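You operate a simulated robot arm through the tools that you are given. There is no shell and no other tool. Be economical: measure what you need, move in short steps, check, and stop when the job is done.

You run a simulated robot arm. Do the job below in one go: nothing can be reset, and whatever is moved stays where it is left.

TASK
Press the pane at A and B, then lift it.
Fine: hold each press till its lamp lights and let it up; leave the turntable at B; lift with the grey switch.

It is judged by the outcome, as a careful person would: the job done as asked, and still so three seconds after it is handed in. It fails if anything else is knocked over, pushed out of place, dropped, spilled or broken.

THE ROBOT
A 6-joint arm with a two-finger parallel gripper on a trunk, on a base that drives. Base frame: it is fixed to the floor where the robot stands at the start and does not move with it; the origin is under the middle of the robot, x ahead of it, y to its left, z up. Units: mm, degrees, N and s.
With the tool pointing down near the work surface it reaches from about 480 to 880 mm from the robot's upright axis, wherever it stands. Its first joint turns from -115.0 to 115.0 degrees. Places, roughly: black dial [600, -100, 800]; blue switch [700, 0, 800]; crate latch [1300, 300, 900]; glass pane (19x19x2 cm) [1000, 100, 900]; lamp box [700, 200, 800]; lock lever [1000, -400, 900]; slow knob [1500, -300, 1000]; suction button [600, -200, 800]; table knob [1400, -500, 1000]; table lever [1500, -200, 1000]; yellow arm [1200, 0, 1100]. Payload 4.2 kg.
The TCP is the grasp point between the finger pads, 23 mm short of the fingertips. In the tool frame z runs along the fingers and y along their closing line. The gripper opens to 94 mm. The fingers are 38 mm wide and 10 mm thick; the gripper's body (54 by 96 mm) begins 39 mm behind the TCP.
Orientation is that of the tool frame in the base frame, as a unit quaternion [x, y, z, w]. With the fingers straight down and closing along the base's y, the tool's x points along the base's -x, its y along +y and its z along -z.

THE INTERFACE
- The arm moves only by the tool apply_moves. Its argument "steps" is a list that holds one entry, the list of rows, each a list of 7 numbers: the shift along the tool's x, y, z in units of 200 mm (1.0 is 200 mm), then the turn, a rotation vector about the tool's x, y, z in units of 90 degrees (1.0 is 90 degrees), then the closure in counts, from 0 (fully open) to 255 (shut). In form: [[[dx, dy, dz, ax, ay, az, jaw], ...]]. A call has 1 to 8 rows; each row is the pose to reach, as a shift and turn from the pose commanded when the call began, along the tool's axes at that moment. A call with a number of a shift or a turn outside -1 to 1 is refused whole. Rows are played at 5 a second. More than 50 mm and 8.6 degrees between two rows, or a gripper value outside its range, and nothing of the call is played. Where a pose cannot be reached the arm comes as near as it can. A force on the tool above 90 N (or 10 N above the force at the start of the call, whichever is more), or a blocked arm, ends the call early, and 0.2 s more pass. Each finger travels about 108 mm/s and halts on what it meets, pressing with about 27 N; the grip force reading is that of the motor and also rises with nothing between the fingers. The clock runs only during rows and for 0.2 s after the last one: add rows that repeat a pose to give the fingers time. It gives the time, the measured TCP pose, the force on the tool (base axes), the opening and the grip force at its end, in the units of the frame above (readings bear some noise), with the torque about the TCP (base axes, N m) and any sound that the robot's microphone picked up.
- Cameras (640 x 400 px; columns grow to the right, rows downward): "scene" is now at [228.1, 176.4, 1413]; the picture's right is [-0.29, -0.96, 0.00], its down [-0.68, 0.21, -0.70] and it looks along [0.67, -0.21, -0.71] (base axes); focal length 277 px, centre (320, 200). "wrist" rides on the gripper at [86, 16, -75] in the tool frame; the picture's right is [-0.18, 0.98, 0.00], its down [-0.58, -0.11, -0.81] and it looks along [-0.79, -0.15, 0.59] (tool axes); focal length 243 px, centre (320, 200). There is no depth. A picture from a camera that has moved, and an enlarged one, comes with that camera's place and axes in the base frame and with its lens. The place of the scene camera against the robot may be out by one fixed shift of up to 18 mm in any direction.
- camera(camera): a new picture of that camera. It takes no simulated time.
- move_column(by): slides the trunk up (or, below 0, down) by that many mm; the arm and the scene camera ride with it, the base frame stays. It gives what a move gives, with no picture.
- steer(legs): drives the robot by 1 to 6 legs, each [ahead, turn to the left] in mm and degrees, along the robot's own axes; the way and the turn of a leg run together, so that a leg with both is an arc; at most 1500 mm and 180 degrees a leg. The arm and the cameras ride along, it lands a little off, and it stops where it bumps. It gives what a move gives.
- pan_tilt(pan, tilt): turns the head with the scene camera to pan (to the left, within 80 degrees either way) and tilt (down, from -29 to 69), counted from straight ahead of the robot. It gives what a move gives.
- inspect(camera, box): a new picture of the part [left, top, right, bottom] of that camera's present view, enlarged. It takes no simulated time.
- job_done(): hands the job in; it is judged then, once.

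Work in short steps. Places have to be worked out from the pictures, the camera data and where the tool is seen: move nearer, look again, correct. Check each grasp and each placing, and mend what went wrong. You have 120 turns and 98 pictures in all, those below and enlarged ones among them. Open the gripper and draw the arm clear of the work before you hand the job in, unless the task says otherwise; then end with one line.

The tools are called as a command line: name --argument value ..., lists and objects as JSON in quotes. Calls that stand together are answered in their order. apply_moves: Moves the arm, as the interface text tells. Its arguments: {"type":"object","properties":{"steps":{"type":"array","items":{"type":"array","items":{"type":"array","items":{"type":"number"}}}}},"required":["steps"]} The other tools are called the same way: move_column (by) slides the trunk up or down; steer (legs) drives the base; pan_tilt (pan, tilt) turns the head that bears the scene camera; camera (camera) takes a picture; inspect (camera, box) takes an enlarged picture of a part of a camera's view; job_done () hands the job in.

At the start:

```text
clock: 0.0
tool_pos: [446.1, 230.4, 1219.4]
orientation: [0.0, 1.0, 0.0, 0.0]
force: [-1.0, -0.5, -0.4]
torque: [0.0, 0.02, 0.01]
width: 94.0
finger_force: 0.0
trunk travel left (down, up): [-800.0, 190.0]
robot x, y, heading: [6.0, 0.3, -0.2]
head pan, tilt: [-17.1, 45.6]
```

scene: 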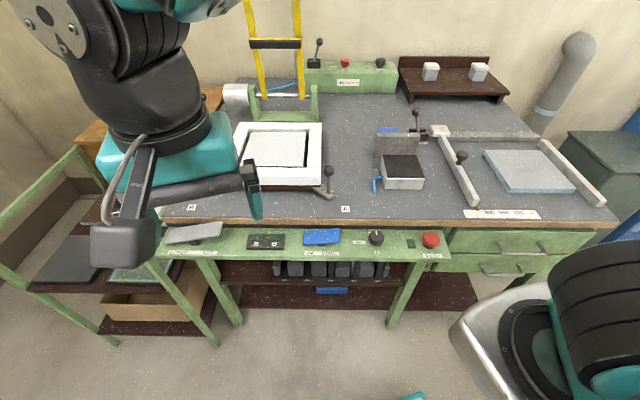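
wrist: 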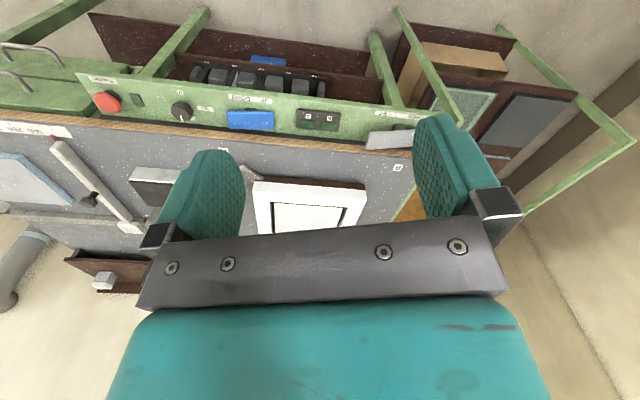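

I start by reading the labels on the console and around the table with enlarged views.

inspect --camera "scene" --box '[150, 190, 310, 290]'

inspect --camera "scene" --box '[300, 190, 460, 290]'

inspect --camera "scene" --box '[220, 30, 420, 155]'

inspect --camera "scene" --box '[360, 90, 620, 250]'

```text
4.00 times, centred on (230, 240) of scene
camera zoom: at [228.1, 176.4, 1413.0], right [-0.29, -0.96, 0.0], down [-0.68, 0.21, -0.7], along [0.67, -0.21, -0.71], focal length 1107 px, centre (680, 40)
```

zoom: 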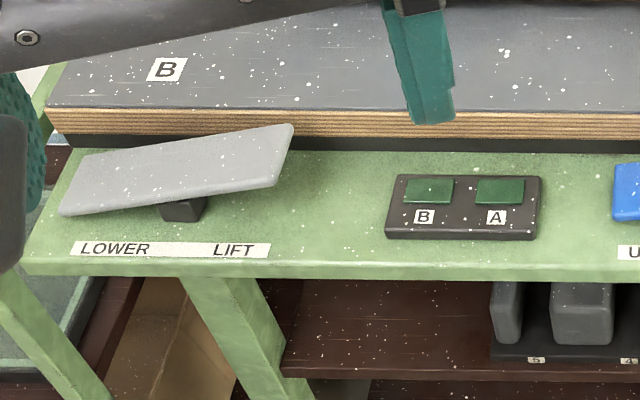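

```text
4.00 times, centred on (380, 240) of scene
camera zoom: at [228.1, 176.4, 1413.0], right [-0.29, -0.96, 0.0], down [-0.68, 0.21, -0.7], along [0.67, -0.21, -0.71], focal length 1107 px, centre (80, 40)
```

zoom: 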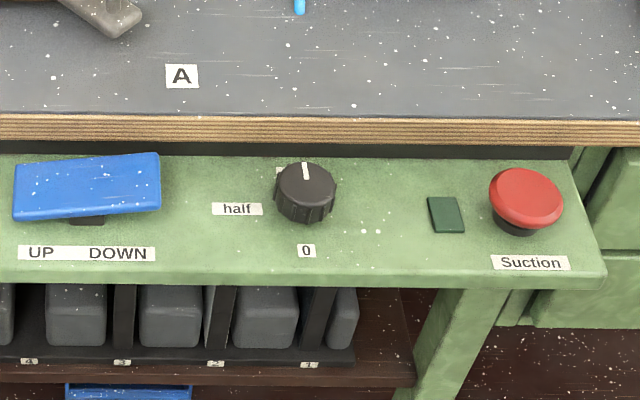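

```text
3.20 times, centred on (320, 92) of scene
camera zoom: at [228.1, 176.4, 1413.0], right [-0.29, -0.96, 0.0], down [-0.68, 0.21, -0.7], along [0.67, -0.21, -0.71], focal length 886 px, centre (320, 544)
```

zoom: 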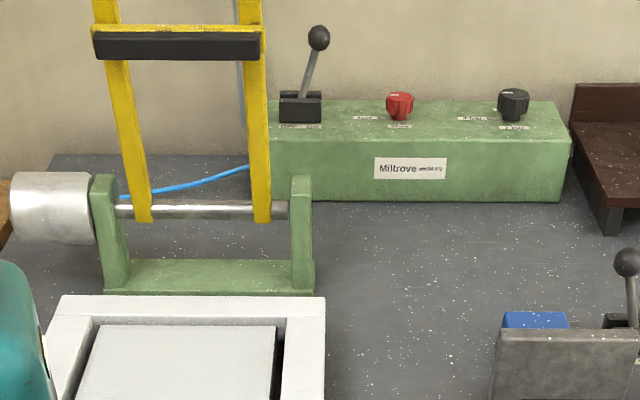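

```text
2.46 times, centred on (490, 170) of scene
camera zoom: at [228.1, 176.4, 1413.0], right [-0.29, -0.96, 0.0], down [-0.68, 0.21, -0.7], along [0.67, -0.21, -0.71], focal length 681 px, centre (-98, 274)
```

zoom: 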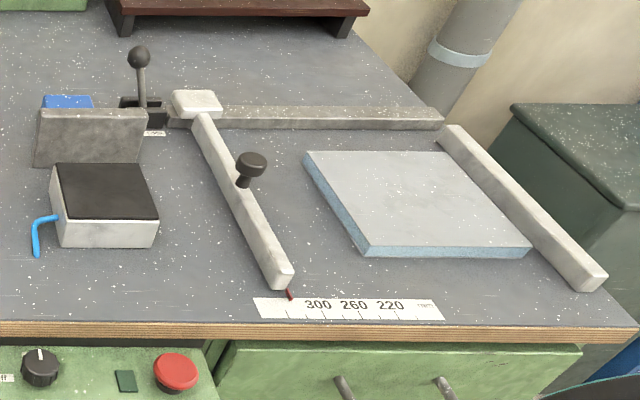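

The turntable, A/B lamps, LOWER/LIFT grey switch and UP/DOWN blue switch are visible. I look up at the yellow arm and around the back panel.

pan_tilt --pan -15 --tilt 22

camera --camera "scene"

inspect --camera "scene" --box '[220, 40, 420, 165]'

inspect --camera "scene" --box '[290, 150, 430, 237]'

inspect --camera "scene" --box '[200, 160, 380, 330]'

```text
clock: 0.9
tool_pos: [446.7, 230.6, 1217.1]
orientation: [0.001, 1.0, 0.0, 0.0]
force: [0.3, -0.5, 0.0]
torque: [0.01, -0.01, 0.01]
width: 94.0
finger_force: 0.1
trunk travel left (down, up): [-800.0, 190.0]
robot x, y, heading: [0.4, -2.2, 0.3]
head pan, tilt: [-15.0, 22.0]
```

```text
91 pictures are left
camera scene: at [240.5, 176.3, 1449.1], right [-0.26, -0.97, 0.0], down [-0.36, 0.1, -0.93], along [0.9, -0.24, -0.38], focal length 277 px, centre (320, 200)
```

scene: 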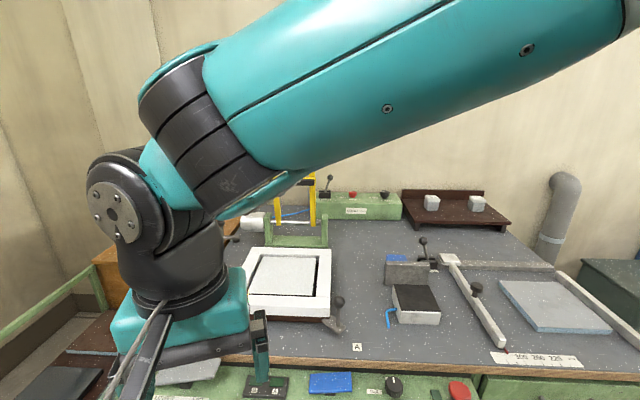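

```text
3.20 times, centred on (320, 102) of scene
camera zoom: at [240.5, 176.3, 1449.1], right [-0.26, -0.97, 0.0], down [-0.36, 0.1, -0.93], along [0.9, -0.24, -0.38], focal length 886 px, centre (320, 512)
```

zoom: 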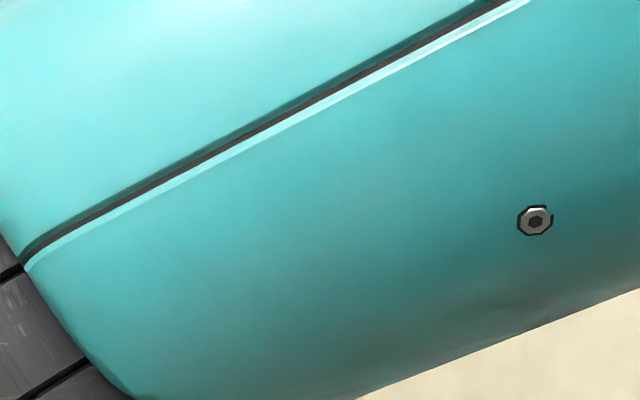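

```text
4.57 times, centred on (360, 194) of scene
camera zoom: at [240.5, 176.3, 1449.1], right [-0.26, -0.97, 0.0], down [-0.36, 0.1, -0.93], along [0.9, -0.24, -0.38], focal length 1265 px, centre (137, 230)
```

zoom: 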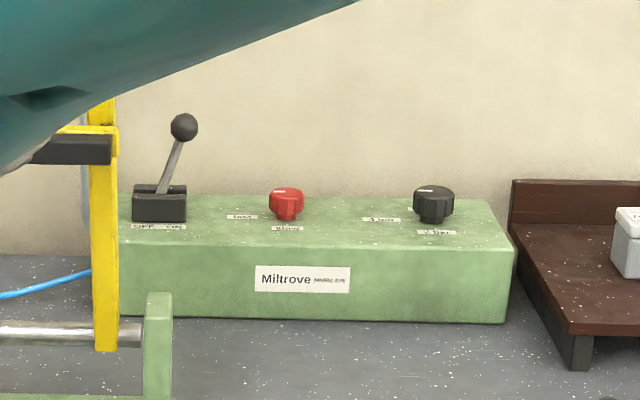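

```text
2.35 times, centred on (290, 245) of scene
camera zoom: at [240.5, 176.3, 1449.1], right [-0.26, -0.97, 0.0], down [-0.36, 0.1, -0.93], along [0.9, -0.24, -0.38], focal length 651 px, centre (391, 94)
```

zoom: 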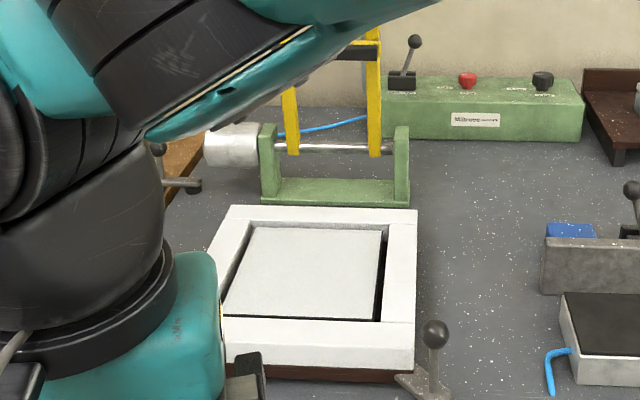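

I zoom on the rear panel labels and the lever near the turntable.

inspect --camera "scene" --box '[312, 184, 402, 220]'

inspect --camera "scene" --box '[300, 280, 370, 360]'

inspect --camera "scene" --box '[380, 230, 460, 330]'

```text
7.11 times, centred on (357, 202) of scene
camera zoom: at [240.5, 176.3, 1449.1], right [-0.26, -0.97, 0.0], down [-0.36, 0.1, -0.93], along [0.9, -0.24, -0.38], focal length 1968 px, centre (57, 186)
```

zoom: 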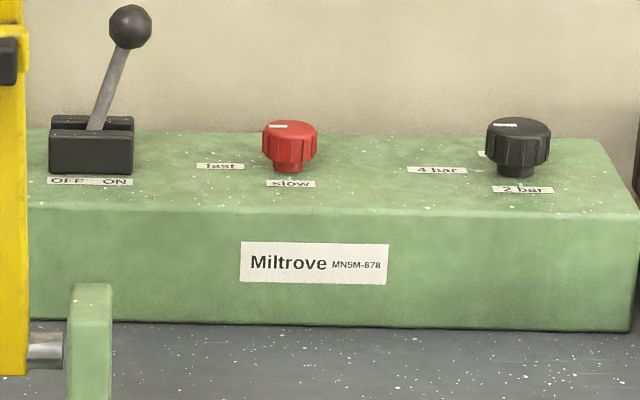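

```text
5.00 times, centred on (335, 320) of scene
camera zoom: at [240.5, 176.3, 1449.1], right [-0.26, -0.97, 0.0], down [-0.36, 0.1, -0.93], along [0.9, -0.24, -0.38], focal length 1384 px, centre (245, -400)
```

zoom: 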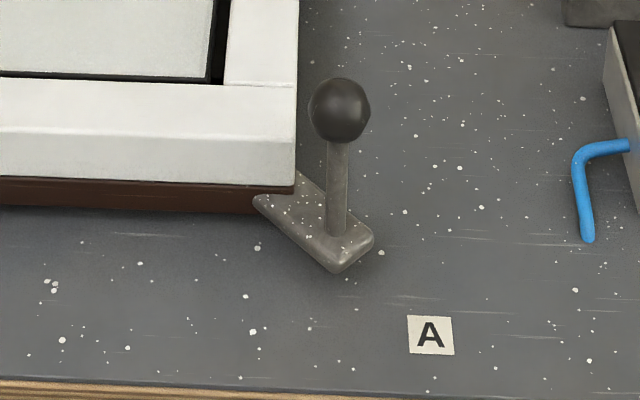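

```text
4.00 times, centred on (420, 280) of scene
camera zoom: at [240.5, 176.3, 1449.1], right [-0.26, -0.97, 0.0], down [-0.36, 0.1, -0.93], along [0.9, -0.24, -0.38], focal length 1107 px, centre (-80, -120)
```

zoom: 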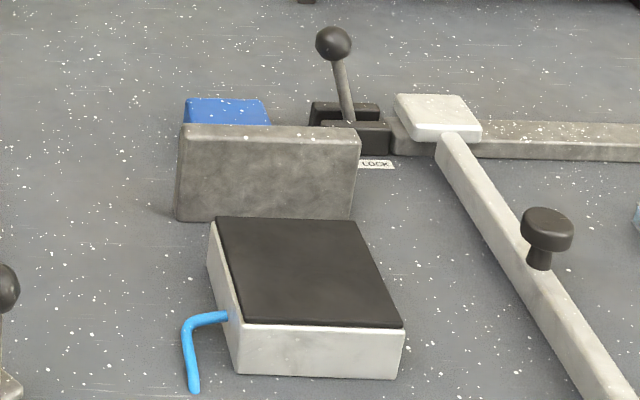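

Next I zoom the wrist view onto the console dial and the table (its picture is upside down).

inspect --camera "wrist" --box '[80, 70, 280, 195]'

inspect --camera "wrist" --box '[230, 80, 430, 240]'

```text
3.20 times, centred on (180, 132) of wrist
camera zoom: at [360.3, 246.2, 1292.6], right [0.18, 0.98, 0.0], down [0.58, -0.11, 0.81], along [0.79, -0.15, -0.59], focal length 776 px, centre (768, 416)
```

zoom: 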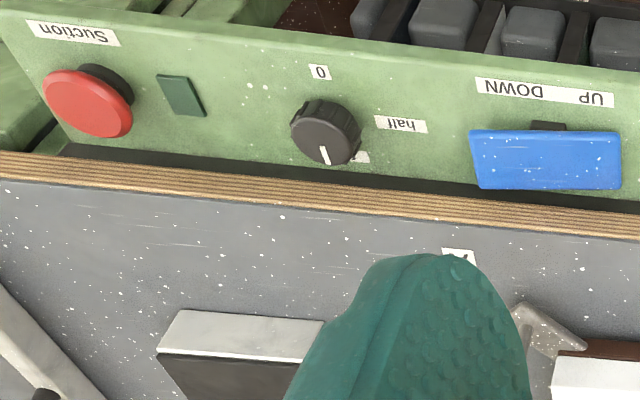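

```text
2.50 times, centred on (330, 160) of wrist
camera zoom: at [360.3, 246.2, 1292.6], right [0.18, 0.98, 0.0], down [0.58, -0.11, 0.81], along [0.79, -0.15, -0.59], focal length 606 px, centre (295, 300)
```

zoom: 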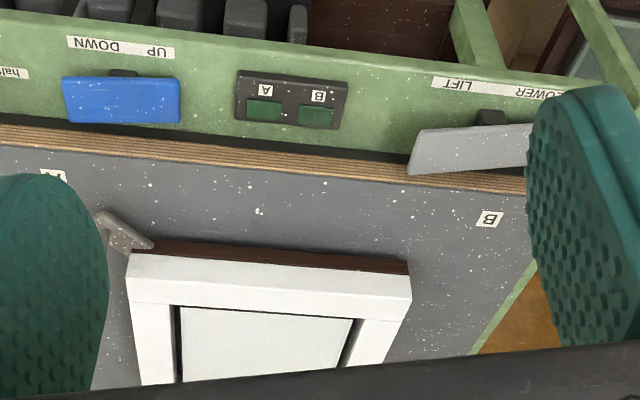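

The blue switch triangulates to about (627, 50, 864), with the DOWN end toward -y. I bring the closed gripper over that end in stages.

apply_moves --steps '[[[-0.15, -0.16, 0.08, 0, 0, 0, 255], [-0.3, -0.32, 0.17, 0, 0, 0, 255], [-0.45, -0.48, 0.25, 0, 0, 0, 255], [-0.6, -0.64, 0.33, 0, 0, 0, 255], [-0.75, -0.8, 0.42, 0, 0, 0, 255], [-0.9, -0.95, 0.5, 0, 0, 0, 255], [-0.9, -0.95, 0.65, 0, 0, 0, 255], [-0.9, -0.95, 0.8, 0, 0, 0, 255]]]'

pan_tilt --pan -10 --tilt 38

camera --camera "scene"

camera --camera "wrist"

```text
clock: 2.7
tool_pos: [626.7, 38.4, 1057.3]
orientation: [0.0, 1.0, 0.0, 0.001]
force: [-0.7, 0.3, 0.5]
torque: [0.03, 0.0, 0.0]
width: 0.0
finger_force: 27.4
trunk travel left (down, up): [-800.0, 190.0]
robot x, y, heading: [0.0, 2.4, 0.1]
head pan, tilt: [-15.0, 22.0]
```

```text
clock: 3.5
tool_pos: [628.7, 39.1, 1057.0]
orientation: [-0.001, 1.0, 0.0, 0.0]
force: [-0.8, -0.8, -0.5]
torque: [-0.02, 0.0, -0.02]
width: 0.2
finger_force: 27.2
trunk travel left (down, up): [-800.0, 190.0]
robot x, y, heading: [3.3, -0.8, -0.1]
head pan, tilt: [-10.0, 38.0]
```

```text
82 pictures are left
camera scene: at [235.9, 185.2, 1424.1], right [-0.17, -0.98, 0.0], down [-0.61, 0.11, -0.79], along [0.78, -0.14, -0.62], focal length 277 px, centre (320, 200)
```

scene: 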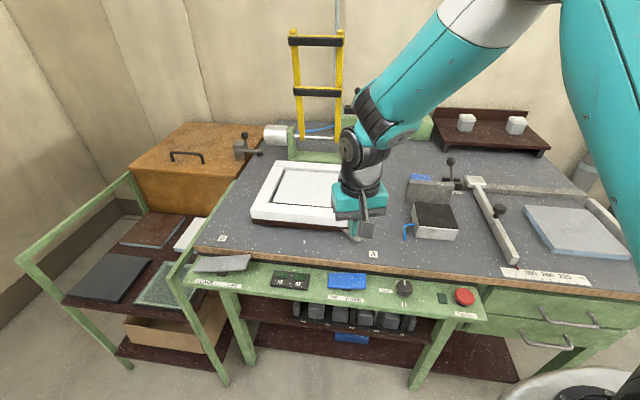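

```text
81 pictures are left
camera wrist: at [540.6, 54.1, 1131.2], right [0.18, 0.98, 0.0], down [0.58, -0.11, 0.81], along [0.79, -0.15, -0.59], focal length 243 px, centre (320, 200)
```

wrist: 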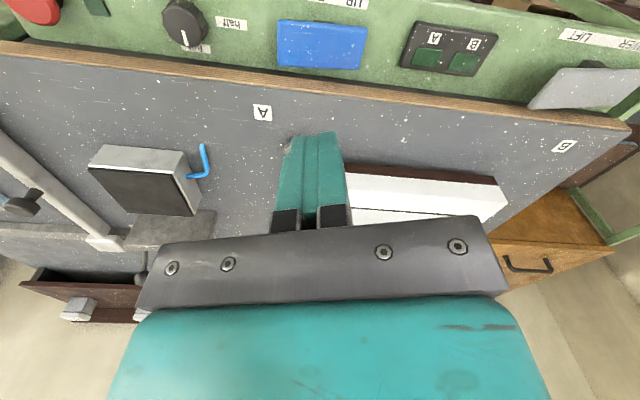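

Two wrist views put the blue switch centre at about (650, 36, 834) and the table top at about 860. I descend over its DOWN end to 30 mm above it.

apply_moves --steps '[[[-0.055, -0.18, 0.1, 0, 0, 0, 255], [-0.055, -0.18, 0.3, 0, 0, 0, 255], [-0.055, -0.18, 0.5, 0, 0, 0, 255], [-0.055, -0.18, 0.7, 0, 0, 0, 255], [-0.055, -0.18, 0.8, 0, 0, 0, 255], [-0.055, -0.18, 0.8, 0, 0, 0, 255]]]'

camera --camera "scene"

camera --camera "wrist"

inspect --camera "scene" --box '[270, 240, 420, 320]'

```text
clock: 4.9
tool_pos: [637.6, 4.5, 897.7]
orientation: [0.0, 1.0, 0.0, 0.0]
force: [0.1, 0.0, 0.1]
torque: [-0.01, -0.01, -0.01]
width: 0.0
finger_force: 27.3
trunk travel left (down, up): [-800.0, 190.0]
robot x, y, heading: [1.7, -1.1, 0.0]
head pan, tilt: [-10.0, 38.0]
```

```text
80 pictures are left
camera scene: at [235.8, 185.2, 1424.0], right [-0.17, -0.98, 0.0], down [-0.61, 0.11, -0.79], along [0.78, -0.14, -0.62], focal length 277 px, centre (320, 200)
```

scene: 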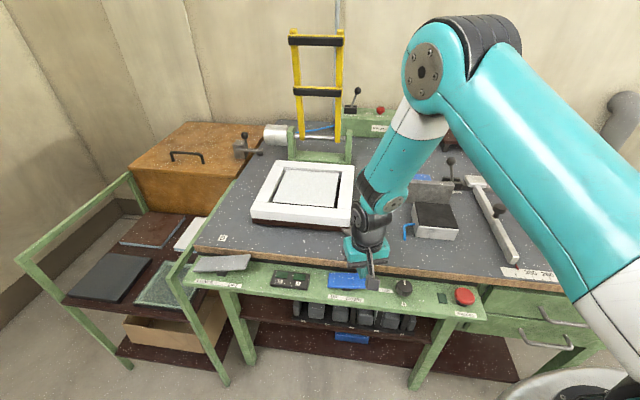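

```text
79 pictures are left
camera wrist: at [551.2, 20.3, 971.3], right [0.18, 0.98, 0.0], down [0.58, -0.11, 0.81], along [0.79, -0.15, -0.59], focal length 243 px, centre (320, 200)
```

wrist: 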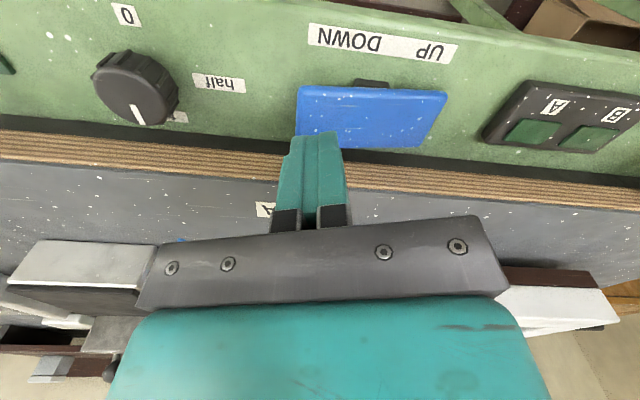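

```text
4.27 times, centred on (345, 280) of scene
camera zoom: at [235.8, 185.2, 1424.0], right [-0.17, -0.98, 0.0], down [-0.61, 0.11, -0.79], along [0.78, -0.14, -0.62], focal length 1181 px, centre (213, -141)
```

zoom: 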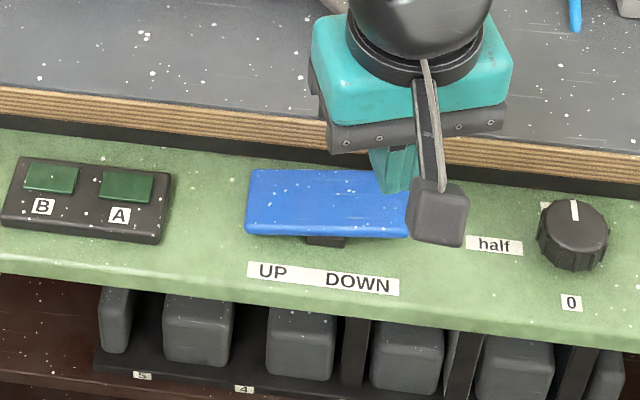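

The finger stands above the DOWN end. I lower gently and watch the force and the yellow arm.

apply_moves --steps '[[[0, 0, 0.1, 0, 0, 0, 255], [0, 0, 0.15, 0, 0, 0, 255], [0, 0, 0.18, 0, 0, 0, 255], [0, 0, 0.2, 0, 0, 0, 255]]]'

camera --camera "scene"

inspect --camera "scene" --box '[270, 240, 420, 320]'

```text
clock: 5.9
tool_pos: [638.1, 4.4, 857.1]
orientation: [0.0, 1.0, 0.0, -0.001]
force: [-0.9, 0.1, 0.6]
torque: [0.0, 0.03, 0.06]
width: 0.0
finger_force: 27.0
trunk travel left (down, up): [-800.0, 190.0]
robot x, y, heading: [2.9, -0.4, 0.2]
head pan, tilt: [-10.0, 38.0]
```

```text
77 pictures are left
camera scene: at [235.8, 185.2, 1424.0], right [-0.17, -0.98, 0.0], down [-0.61, 0.11, -0.79], along [0.78, -0.14, -0.62], focal length 277 px, centre (320, 200)
```

scene: 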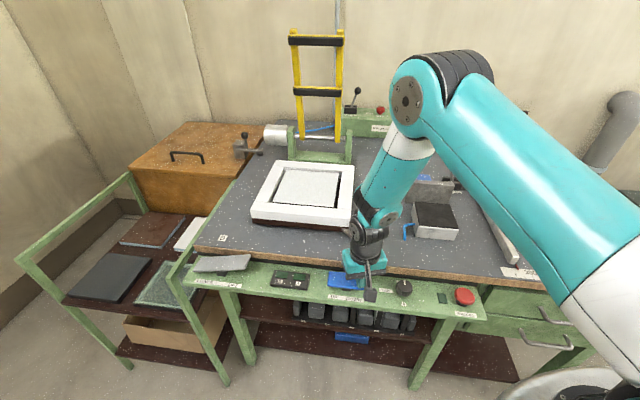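

```text
4.27 times, centred on (345, 280) of scene
camera zoom: at [235.8, 185.2, 1424.0], right [-0.17, -0.98, 0.0], down [-0.61, 0.11, -0.79], along [0.78, -0.14, -0.62], focal length 1181 px, centre (213, -141)
```

zoom: 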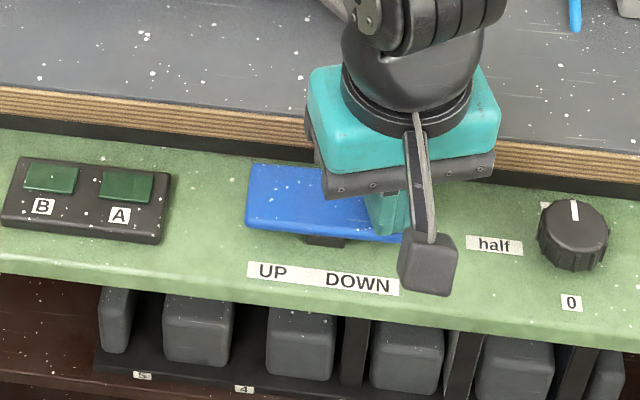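

The rocker has begun to tilt. I press further, in small steps, with holding time.

apply_moves --steps '[[[0, 0, 0.025, 0, 0, 0, 255], [0, 0, 0.05, 0, 0, 0, 255], [0, 0, 0.06, 0, 0, 0, 255], [0, 0, 0.06, 0, 0, 0, 255]]]'

camera --camera "scene"

inspect --camera "scene" --box '[270, 240, 420, 320]'

```text
clock: 6.9
tool_pos: [638.3, 3.7, 851.7]
orientation: [0.0, 1.0, 0.001, 0.006]
force: [-13.4, -7.6, 84.2]
torque: [0.57, -1.22, 0.0]
width: 0.0
finger_force: 27.0
trunk travel left (down, up): [-800.0, 190.0]
robot x, y, heading: [1.5, 1.5, -0.1]
head pan, tilt: [-10.0, 38.0]
```

```text
75 pictures are left
camera scene: at [232.1, 184.7, 1425.5], right [-0.17, -0.98, 0.0], down [-0.6, 0.11, -0.79], along [0.78, -0.14, -0.61], focal length 277 px, centre (320, 200)
```

scene: 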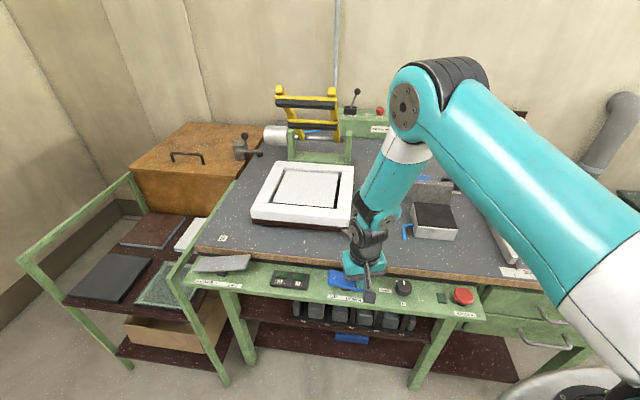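

```text
4.27 times, centred on (345, 280) of scene
camera zoom: at [232.1, 184.7, 1425.5], right [-0.17, -0.98, 0.0], down [-0.6, 0.11, -0.79], along [0.78, -0.14, -0.61], focal length 1181 px, centre (213, -141)
```

zoom: 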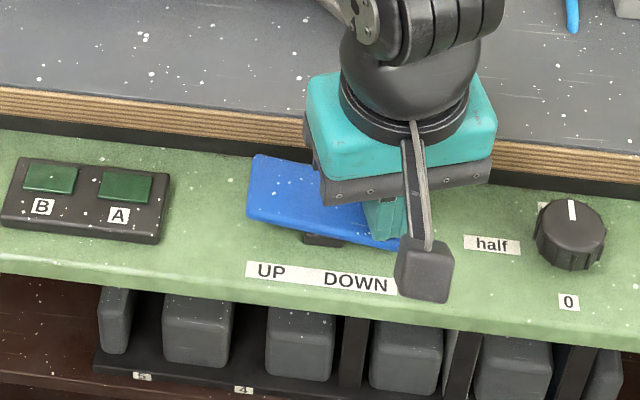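

The yellow arm is coming down under the DOWN press. I ease the force a bit and hold.

apply_moves --steps '[[[0, 0, -0.022, 0, 0, 0, 255], [0, 0, -0.022, 0, 0, 0, 255], [0, 0, -0.022, 0, 0, 0, 255]]]'

camera --camera "scene"

```text
clock: 7.7
tool_pos: [637.9, 4.7, 850.9]
orientation: [0.0, 1.0, 0.0, 0.004]
force: [2.8, -6.1, 44.1]
torque: [0.28, -0.85, -0.13]
width: 0.0
finger_force: 27.4
trunk travel left (down, up): [-800.0, 190.0]
robot x, y, heading: [0.0, -1.6, 0.2]
head pan, tilt: [-10.0, 38.0]
```

```text
73 pictures are left
camera scene: at [234.5, 184.9, 1424.2], right [-0.17, -0.98, 0.0], down [-0.61, 0.11, -0.79], along [0.78, -0.14, -0.61], focal length 277 px, centre (320, 200)
```

scene: 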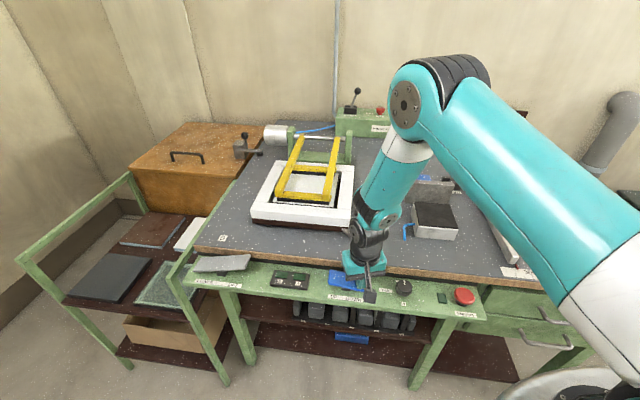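

The arm is over the pane and still not quite down perhaps. I hold a little longer and check lamp A.

apply_moves --steps '[[[0, 0, 0, 0, 0, 0, 255], [0, 0, 0, 0, 0, 0, 255], [0, 0, 0, 0, 0, 0, 255], [0, 0, 0, 0, 0, 0, 255]]]'

inspect --camera "scene" --box '[230, 110, 390, 210]'

inspect --camera "scene" --box '[180, 240, 420, 320]'

```text
clock: 8.7
tool_pos: [637.9, 2.8, 852.1]
orientation: [0.0, 1.0, 0.001, 0.003]
force: [6.7, -6.2, 41.6]
torque: [0.2, -0.89, -0.2]
width: 0.0
finger_force: 27.1
trunk travel left (down, up): [-800.0, 190.0]
robot x, y, heading: [-0.9, -0.3, 0.0]
head pan, tilt: [-10.0, 38.0]
```

```text
4.00 times, centred on (310, 160) of scene
camera zoom: at [234.6, 184.8, 1424.4], right [-0.17, -0.98, 0.0], down [-0.61, 0.11, -0.79], along [0.78, -0.14, -0.61], focal length 1107 px, centre (360, 360)
```

zoom: 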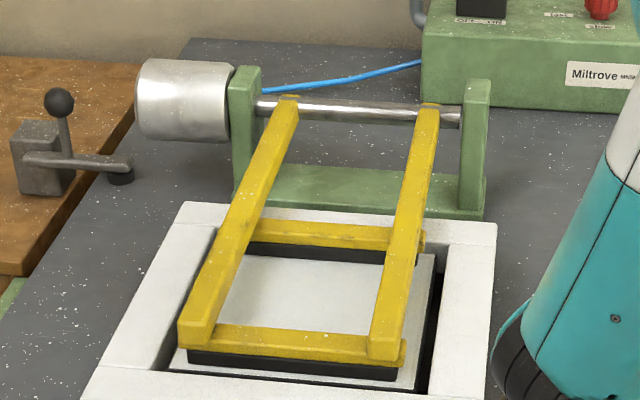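

```text
2.67 times, centred on (300, 280) of scene
camera zoom: at [234.6, 184.8, 1424.4], right [-0.17, -0.98, 0.0], down [-0.61, 0.11, -0.79], along [0.78, -0.14, -0.61], focal length 738 px, centre (373, -13)
```

zoom: 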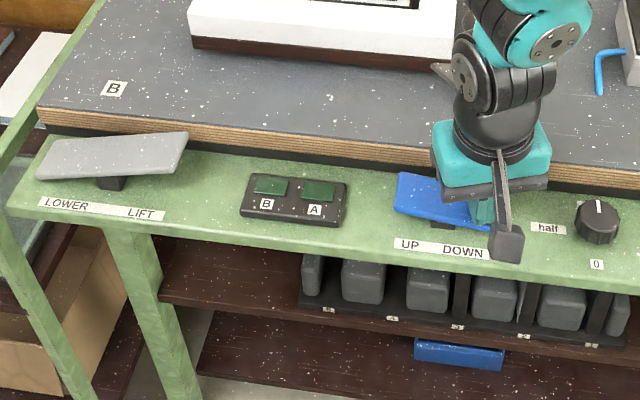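

The bars rest on the pane; lamp A is still dark. I keep holding.

apply_moves --steps '[[[0, 0, 0, 0, 0, 0, 255], [0, 0, 0, 0, 0, 0, 255], [0, 0, 0, 0, 0, 0, 255], [0, 0, 0, 0, 0, 0, 255], [0, 0, 0, 0, 0, 0, 255], [0, 0, 0, 0, 0, 0, 255], [0, 0, 0, 0, 0, 0, 255], [0, 0, 0, 0, 0, 0, 255]]]'

inspect --camera "scene" --box '[180, 120, 420, 320]'

```text
clock: 10.5
tool_pos: [637.3, 4.1, 851.8]
orientation: [-0.001, 1.0, 0.001, 0.001]
force: [3.8, -6.2, 42.4]
torque: [0.26, -0.86, -0.13]
width: 0.1
finger_force: 26.5
trunk travel left (down, up): [-800.0, 190.0]
robot x, y, heading: [-3.4, -1.9, -0.2]
head pan, tilt: [-10.0, 38.0]
```

```text
2.00 times, centred on (300, 220) of scene
camera zoom: at [234.4, 184.8, 1424.4], right [-0.17, -0.98, 0.0], down [-0.61, 0.11, -0.79], along [0.78, -0.14, -0.61], focal length 554 px, centre (360, 160)
```

zoom: 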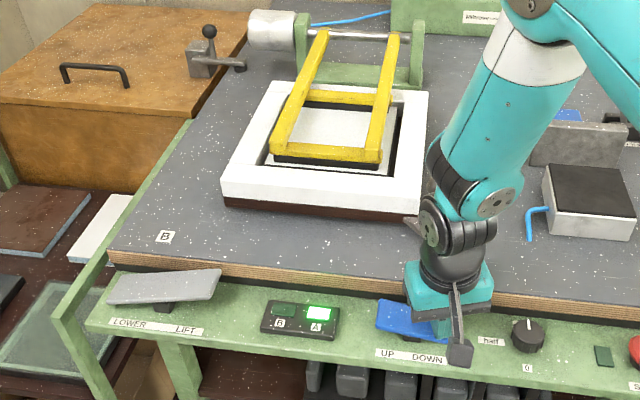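

Lamp A is lit. I release the rocker and see whether the arm goes up.

apply_moves --steps '[[[0, 0, -0.1, 0, 0, 0, 255], [0, 0, -0.25, 0, 0, 0, 255], [0, 0, -0.25, 0, 0, 0, 255]]]'

inspect --camera "scene" --box '[180, 120, 420, 320]'

```text
clock: 11.3
tool_pos: [637.3, 2.4, 899.6]
orientation: [0.0, 1.0, -0.001, -0.001]
force: [0.0, 0.8, 0.8]
torque: [-0.03, -0.02, -0.02]
width: 0.1
finger_force: 27.0
trunk travel left (down, up): [-800.0, 190.0]
robot x, y, heading: [3.4, 1.2, 0.1]
head pan, tilt: [-10.0, 38.0]
```

```text
2.00 times, centred on (300, 220) of scene
camera zoom: at [235.9, 185.1, 1423.9], right [-0.17, -0.98, 0.0], down [-0.61, 0.11, -0.79], along [0.78, -0.14, -0.62], focal length 554 px, centre (360, 160)
```

zoom: 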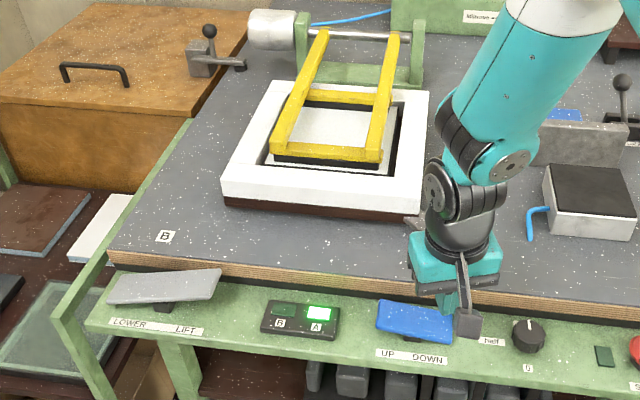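

Rocker is spring-centred and the arm stays down, so I press the UP end (y≈69) the same way.

apply_moves --steps '[[[0, 0.17, 0, 0, 0, 0, 255], [0, 0.335, 0, 0, 0, 0, 255], [0, 0.335, 0.1, 0, 0, 0, 255], [0, 0.335, 0.19, 0, 0, 0, 255], [0, 0.335, 0.22, 0, 0, 0, 255], [0, 0.335, 0.24, 0, 0, 0, 255], [0, 0.335, 0.25, 0, 0, 0, 255], [0, 0.335, 0.25, 0, 0, 0, 255]]]'

inspect --camera "scene" --box '[180, 20, 420, 320]'

```text
clock: 13.1
tool_pos: [638.1, 70.9, 852.6]
orientation: [0.0, 1.0, 0.0, 0.001]
force: [-5.3, -1.2, 27.2]
torque: [-0.28, -0.01, -0.09]
width: 0.0
finger_force: 27.0
trunk travel left (down, up): [-800.0, 190.0]
robot x, y, heading: [1.5, -5.8, 0.2]
head pan, tilt: [-10.0, 38.0]
```

```text
1.33 times, centred on (300, 170) of scene
camera zoom: at [234.6, 184.9, 1424.6], right [-0.17, -0.98, 0.0], down [-0.61, 0.11, -0.79], along [0.78, -0.14, -0.61], focal length 369 px, centre (347, 240)
```

zoom: 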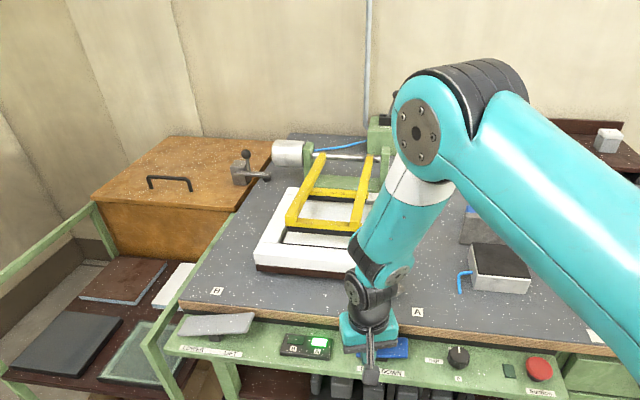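

Arm rising. I hold until it is fully up.

apply_moves --steps '[[[0, 0, 0, 0, 0, 0, 255], [0, 0, 0, 0, 0, 0, 255], [0, 0, 0, 0, 0, 0, 255], [0, 0, 0, 0, 0, 0, 255], [0, 0, 0, 0, 0, 0, 255], [0, 0, 0, 0, 0, 0, 255], [0, 0, 0, 0, 0, 0, 255], [0, 0, 0, 0, 0, 0, 255]]]'

inspect --camera "scene" --box '[180, 20, 420, 320]'

```text
clock: 14.9
tool_pos: [637.8, 69.9, 852.1]
orientation: [0.0, 1.0, 0.001, 0.002]
force: [1.1, 3.7, 38.5]
torque: [-0.3, -0.18, 0.01]
width: 0.1
finger_force: 27.4
trunk travel left (down, up): [-800.0, 190.0]
robot x, y, heading: [-0.1, -1.0, -0.4]
head pan, tilt: [-10.0, 38.0]
```

```text
1.33 times, centred on (300, 170) of scene
camera zoom: at [234.5, 185.1, 1424.4], right [-0.17, -0.98, 0.0], down [-0.61, 0.11, -0.79], along [0.78, -0.14, -0.61], focal length 369 px, centre (347, 240)
```

zoom: 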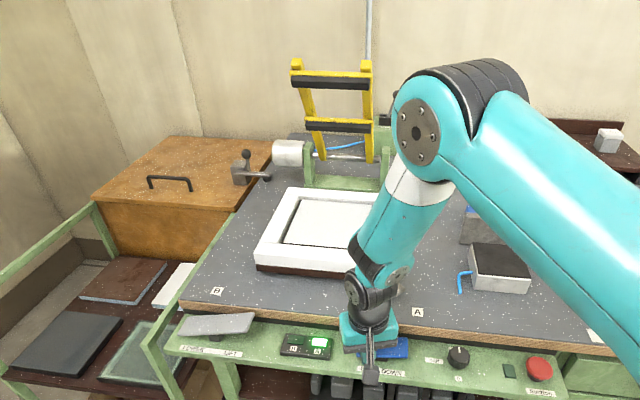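

apply_moves --steps '[[[0, 0, 0, 0, 0, 0, 255], [0, 0, 0, 0, 0, 0, 255], [0, 0, 0, 0, 0, 0, 255], [0, 0, 0, 0, 0, 0, 255], [0, 0, 0, 0, 0, 0, 255], [0, 0, -0.1, 0, 0, 0, 255], [0, 0, -0.3, 0, 0, 0, 255], [0, 0, -0.5, 0, 0, 0, 255]]]'

camera --camera "scene"

camera --camera "wrist"

```text
clock: 16.7
tool_pos: [637.6, 72.9, 951.5]
orientation: [0.0, 1.0, -0.001, -0.001]
force: [0.6, 0.1, 0.5]
torque: [0.0, 0.01, 0.01]
width: 0.0
finger_force: 26.7
trunk travel left (down, up): [-800.0, 190.0]
robot x, y, heading: [-2.2, -1.0, -0.1]
head pan, tilt: [-10.0, 38.0]
```

```text
66 pictures are left
camera scene: at [236.3, 185.2, 1423.8], right [-0.17, -0.98, 0.0], down [-0.61, 0.11, -0.79], along [0.78, -0.14, -0.62], focal length 277 px, centre (320, 200)
```

scene: 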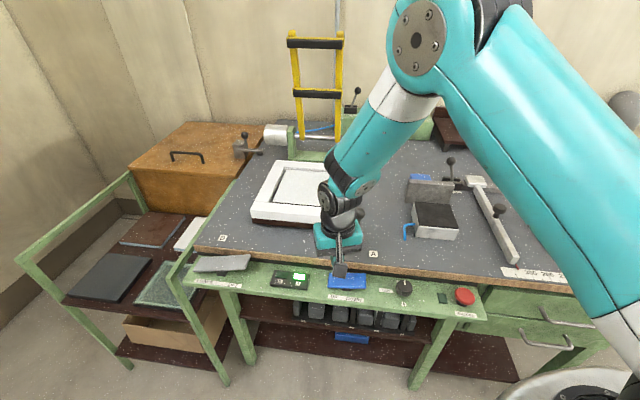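

```text
65 pictures are left
camera wrist: at [551.5, 88.0, 1026.2], right [0.18, 0.98, 0.0], down [0.58, -0.11, 0.81], along [0.79, -0.15, -0.59], focal length 243 px, centre (320, 200)
```

wrist: 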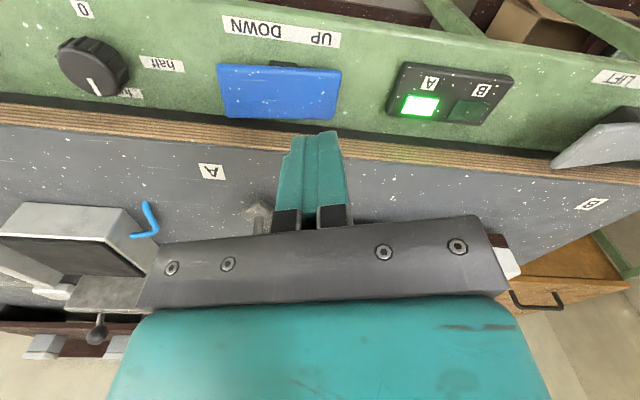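

Lamp A is lit and the arm is back up. I estimate the turntable centre at (968, 91), the handle knob at about (770, -22, 950), and its goal at about (855, 289), so I drive 70 mm forward for reach.

steer --legs '[[70, 0]]'

camera --camera "scene"

camera --camera "wrist"

```text
clock: 17.7
tool_pos: [708.4, 74.0, 952.5]
orientation: [-0.001, 1.0, 0.0, 0.001]
force: [-0.4, -0.4, -0.7]
torque: [0.0, 0.01, -0.02]
width: 0.0
finger_force: 27.5
trunk travel left (down, up): [-800.0, 190.0]
robot x, y, heading: [70.2, -0.4, 0.0]
head pan, tilt: [-10.0, 38.0]
```

```text
64 pictures are left
camera scene: at [305.7, 185.0, 1424.0], right [-0.18, -0.98, 0.0], down [-0.61, 0.11, -0.79], along [0.78, -0.14, -0.62], focal length 277 px, centre (320, 200)
```

scene: 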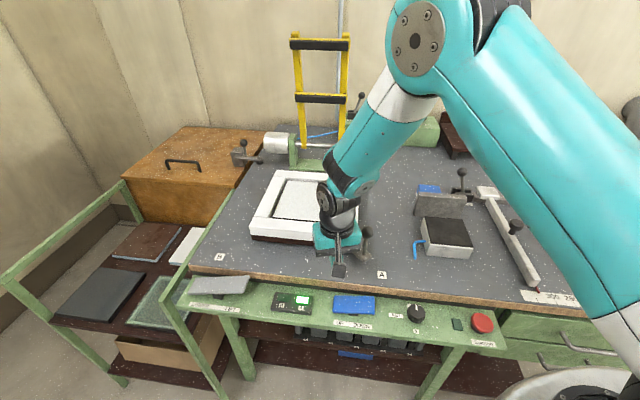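

```text
63 pictures are left
camera wrist: at [621.0, 89.2, 1026.5], right [0.18, 0.98, 0.0], down [0.58, -0.11, 0.81], along [0.79, -0.15, -0.59], focal length 243 px, centre (320, 200)
```

wrist: 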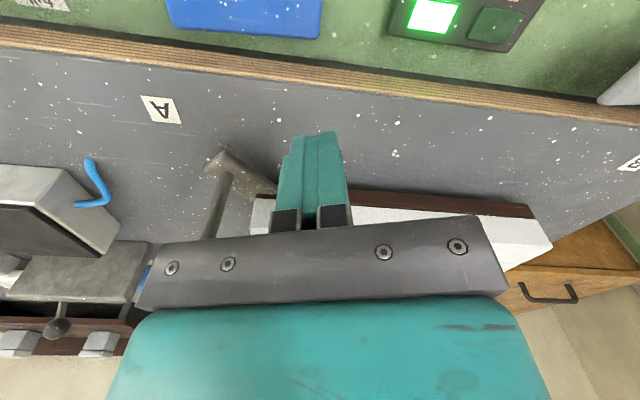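

Stick base comes out at about (760, -23) and the knob near z 955. I rise, open partly, and go above the knob.

apply_moves --steps '[[[0, 0, -0.2, 0, 0, 0, 80], [0, 0, -0.4, 0, 0, 0, 80], [-0.13, -0.15, -0.45, 0, 0, 0, 80], [-0.26, -0.3, -0.45, 0, 0, 0, 80], [-0.26, -0.475, -0.45, 0, 0, 0, 80], [-0.26, -0.475, -0.45, 0, 0, 0, 80]]]'

camera --camera "scene"

camera --camera "wrist"

```text
clock: 19.1
tool_pos: [760.9, -21.9, 1043.1]
orientation: [-0.001, 1.0, 0.0, 0.0]
force: [0.4, -1.0, -0.1]
torque: [-0.01, 0.0, 0.01]
width: 64.4
finger_force: 0.0
trunk travel left (down, up): [-800.0, 190.0]
robot x, y, heading: [68.8, 3.4, -0.1]
head pan, tilt: [-10.0, 38.0]
```

```text
62 pictures are left
camera scene: at [305.7, 185.0, 1424.0], right [-0.18, -0.98, 0.0], down [-0.61, 0.11, -0.79], along [0.78, -0.14, -0.62], focal length 277 px, centre (320, 200)
```

scene: 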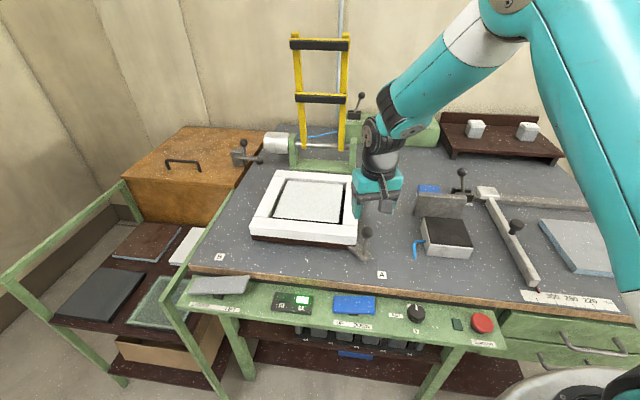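

```text
61 pictures are left
camera wrist: at [674.8, -6.2, 1116.6], right [0.18, 0.98, 0.0], down [0.58, -0.11, 0.81], along [0.79, -0.15, -0.59], focal length 243 px, centre (320, 200)
```

wrist: 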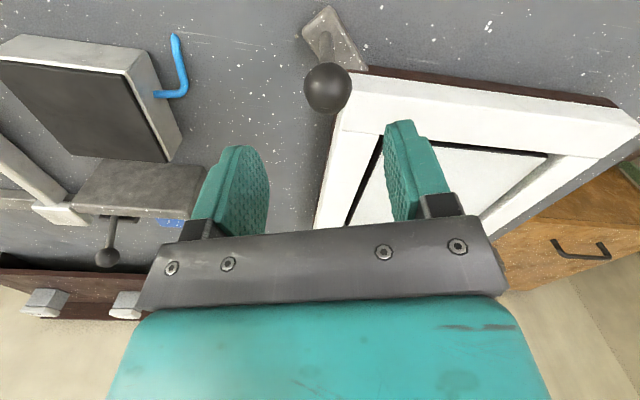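

Knob works out at about (767, -19, 949). I descend with the fingers astride it and close.

apply_moves --steps '[[[-0.03, 0.015, 0.1, 0, 0, 0, 80], [-0.03, 0.015, 0.25, 0, 0, 0, 80], [-0.03, 0.015, 0.4, 0, 0, 0, 80], [-0.03, 0.015, 0.475, 0, 0, 0, 80], [-0.03, 0.015, 0.475, 0, 0, 0, 80]]]'

camera --camera "wrist"

inspect --camera "scene" --box '[310, 180, 430, 280]'

```text
clock: 20.3
tool_pos: [765.5, -18.1, 946.0]
orientation: [0.0, 1.0, 0.0, -0.001]
force: [0.1, -0.1, -0.9]
torque: [0.0, 0.0, -0.02]
width: 64.4
finger_force: 0.1
trunk travel left (down, up): [-800.0, 190.0]
robot x, y, heading: [65.0, 2.1, -0.2]
head pan, tilt: [-10.0, 38.0]
```

```text
60 pictures are left
camera wrist: at [678.9, -3.6, 1020.4], right [0.18, 0.98, 0.0], down [0.58, -0.11, 0.81], along [0.79, -0.15, -0.59], focal length 243 px, centre (320, 200)
```

wrist: 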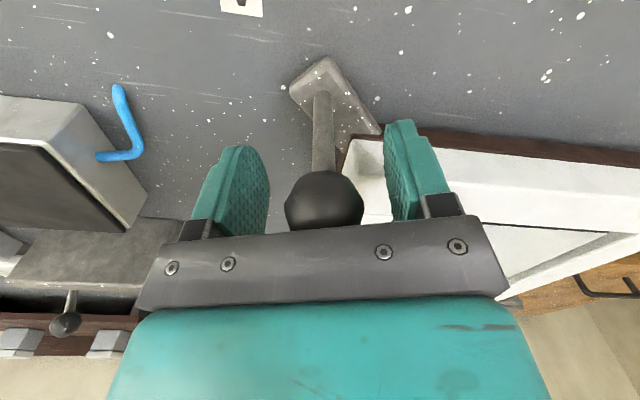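

```text
4.00 times, centred on (370, 230) of scene
camera zoom: at [305.7, 185.0, 1424.0], right [-0.18, -0.98, 0.0], down [-0.61, 0.11, -0.79], along [0.78, -0.14, -0.62], focal length 1107 px, centre (120, 80)
```

zoom: 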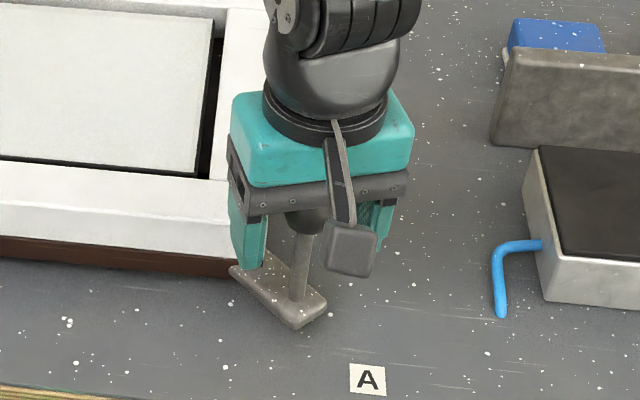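

The knob sits between the fingers, slightly high. I raise 9 mm and close on it.

apply_moves --steps '[[[0, 0, -0.045, 0, 0, 0, 100], [0, 0, -0.045, 0, 0, 0, 200], [0, 0, -0.045, 0, 0, 0, 200], [0, 0, -0.045, 0, 0, 0, 200]]]'

camera --camera "wrist"

```text
clock: 21.3
tool_pos: [765.1, -16.8, 956.1]
orientation: [-0.002, 1.0, 0.001, -0.001]
force: [1.7, 26.8, -4.5]
torque: [-0.46, 0.11, 0.09]
width: 31.7
finger_force: 45.3
trunk travel left (down, up): [-800.0, 190.0]
robot x, y, heading: [67.1, 0.1, -0.1]
head pan, tilt: [-10.0, 38.0]
```

```text
58 pictures are left
camera wrist: at [679.1, -1.1, 1030.0], right [0.18, 0.98, 0.0], down [0.58, -0.11, 0.81], along [0.79, -0.14, -0.59], focal length 243 px, centre (320, 200)
```

wrist: 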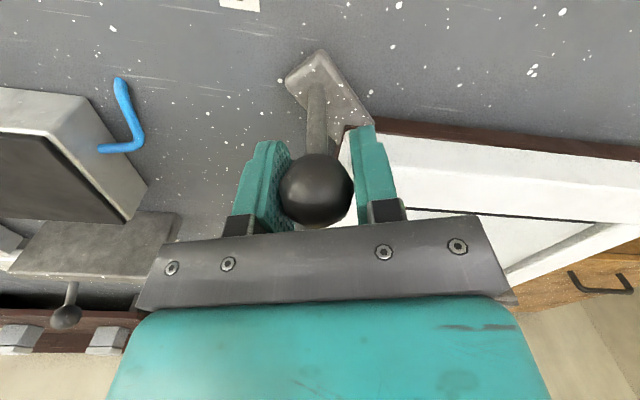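

The knob is gripped (31.7 mm). I start the arc about the turntable centre, clockwise toward B, a first 16 degrees to check the forces.

apply_moves --steps '[[[0.035, 0.072, 0, 0, 0, 0, 200], [0.064, 0.1465, 0, 0, 0, 0, 200], [0.0885, 0.2225, 0, 0, 0, 0, 200], [0.107, 0.3005, 0, 0, 0, 0, 200], [0.107, 0.3005, 0, 0, 0, 0, 200]]]'

camera --camera "scene"

```text
clock: 22.5
tool_pos: [741.8, 41.8, 956.8]
orientation: [0.0, 1.0, 0.0, -0.001]
force: [-5.3, -4.0, 9.2]
torque: [-0.06, 0.69, -0.16]
width: 31.6
finger_force: 45.0
trunk travel left (down, up): [-800.0, 190.0]
robot x, y, heading: [71.9, 4.0, -0.2]
head pan, tilt: [-10.0, 38.0]
```

```text
57 pictures are left
camera scene: at [305.1, 184.9, 1424.3], right [-0.18, -0.98, 0.0], down [-0.61, 0.11, -0.79], along [0.78, -0.14, -0.62], focal length 277 px, centre (320, 200)
```

scene: 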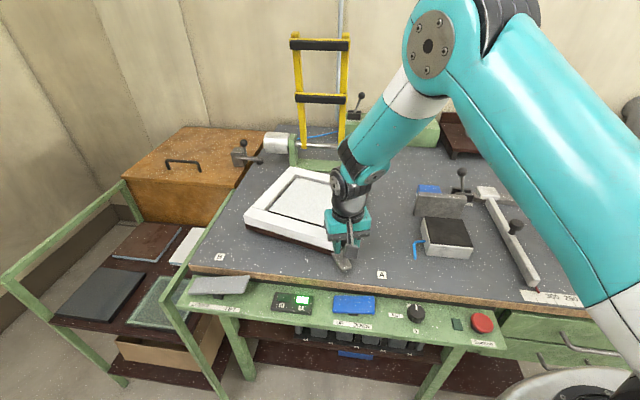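

Forces stay small and the table turns. I continue 48 degrees along the arc.

apply_moves --steps '[[[0.021, 0.158, 0, 0, 0, 0, 200], [0.02, 0.318, 0, 0, 0, 0, 200], [-0.003, 0.476, 0, 0, 0, 0, 200], [-0.0485, 0.629, 0, 0, 0, 0, 200], [-0.1145, 0.7745, 0, 0, 0, 0, 200], [-0.2, 0.9095, 0, 0, 0, 0, 200], [-0.2, 0.9095, 0, 0, 0, 0, 200]]]'

camera --camera "scene"

```text
clock: 24.1
tool_pos: [783.4, 223.6, 955.3]
orientation: [-0.002, 1.0, 0.001, 0.001]
force: [2.9, -1.8, 9.6]
torque: [-0.11, -0.39, 0.08]
width: 31.2
finger_force: 45.2
trunk travel left (down, up): [-800.0, 190.0]
robot x, y, heading: [71.3, 1.6, 0.0]
head pan, tilt: [-10.0, 38.0]
```

```text
56 pictures are left
camera scene: at [305.5, 184.9, 1424.1], right [-0.18, -0.98, 0.0], down [-0.61, 0.11, -0.79], along [0.78, -0.14, -0.62], focal length 277 px, centre (320, 200)
```

scene: 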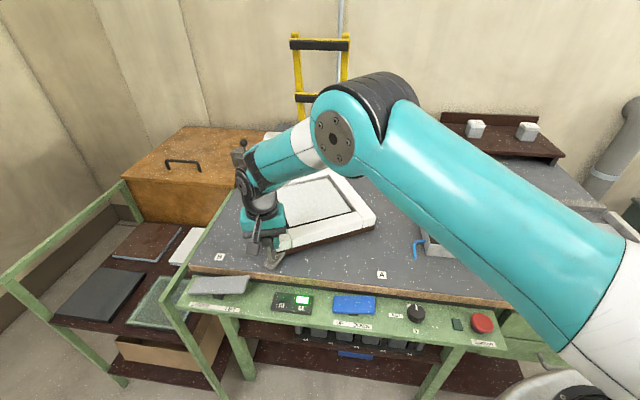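

I go on toward the B position, the last steps smaller in case of a stop.

apply_moves --steps '[[[-0.076, 0.0925, 0, 0, 0, 0, 200], [-0.1615, 0.1765, 0, 0, 0, 0, 200], [-0.255, 0.2515, 0, 0, 0, 0, 200], [-0.3215, 0.2955, 0, 0, 0, 0, 200], [-0.3735, 0.326, 0, 0, 0, 0, 200], [-0.3735, 0.326, 0, 0, 0, 0, 200]]]'

inspect --camera "scene" --box '[180, 120, 420, 280]'

```text
clock: 25.5
tool_pos: [839.0, 278.4, 955.5]
orientation: [-0.003, 1.0, -0.002, -0.002]
force: [-7.9, 11.1, -13.4]
torque: [-0.03, -1.09, -0.14]
width: 31.4
finger_force: 44.7
out of reach, approached as far as the arm can: row 4, 5, 6
trunk travel left (down, up): [-800.0, 190.0]
robot x, y, heading: [67.0, -1.0, -0.2]
head pan, tilt: [-10.0, 38.0]
```

```text
2.50 times, centred on (300, 200) of scene
camera zoom: at [305.7, 186.1, 1423.5], right [-0.17, -0.98, 0.0], down [-0.61, 0.11, -0.79], along [0.78, -0.14, -0.62], focal length 692 px, centre (370, 200)
```

zoom: 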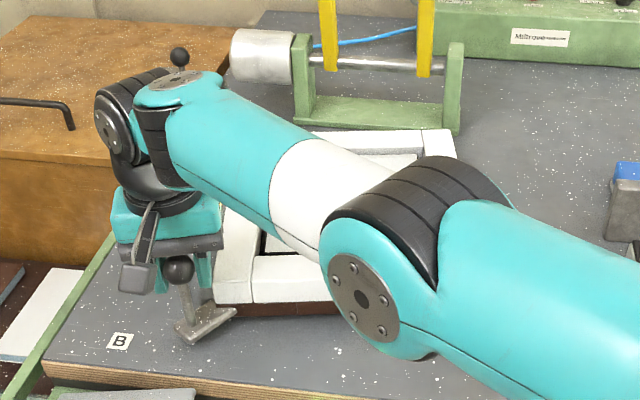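

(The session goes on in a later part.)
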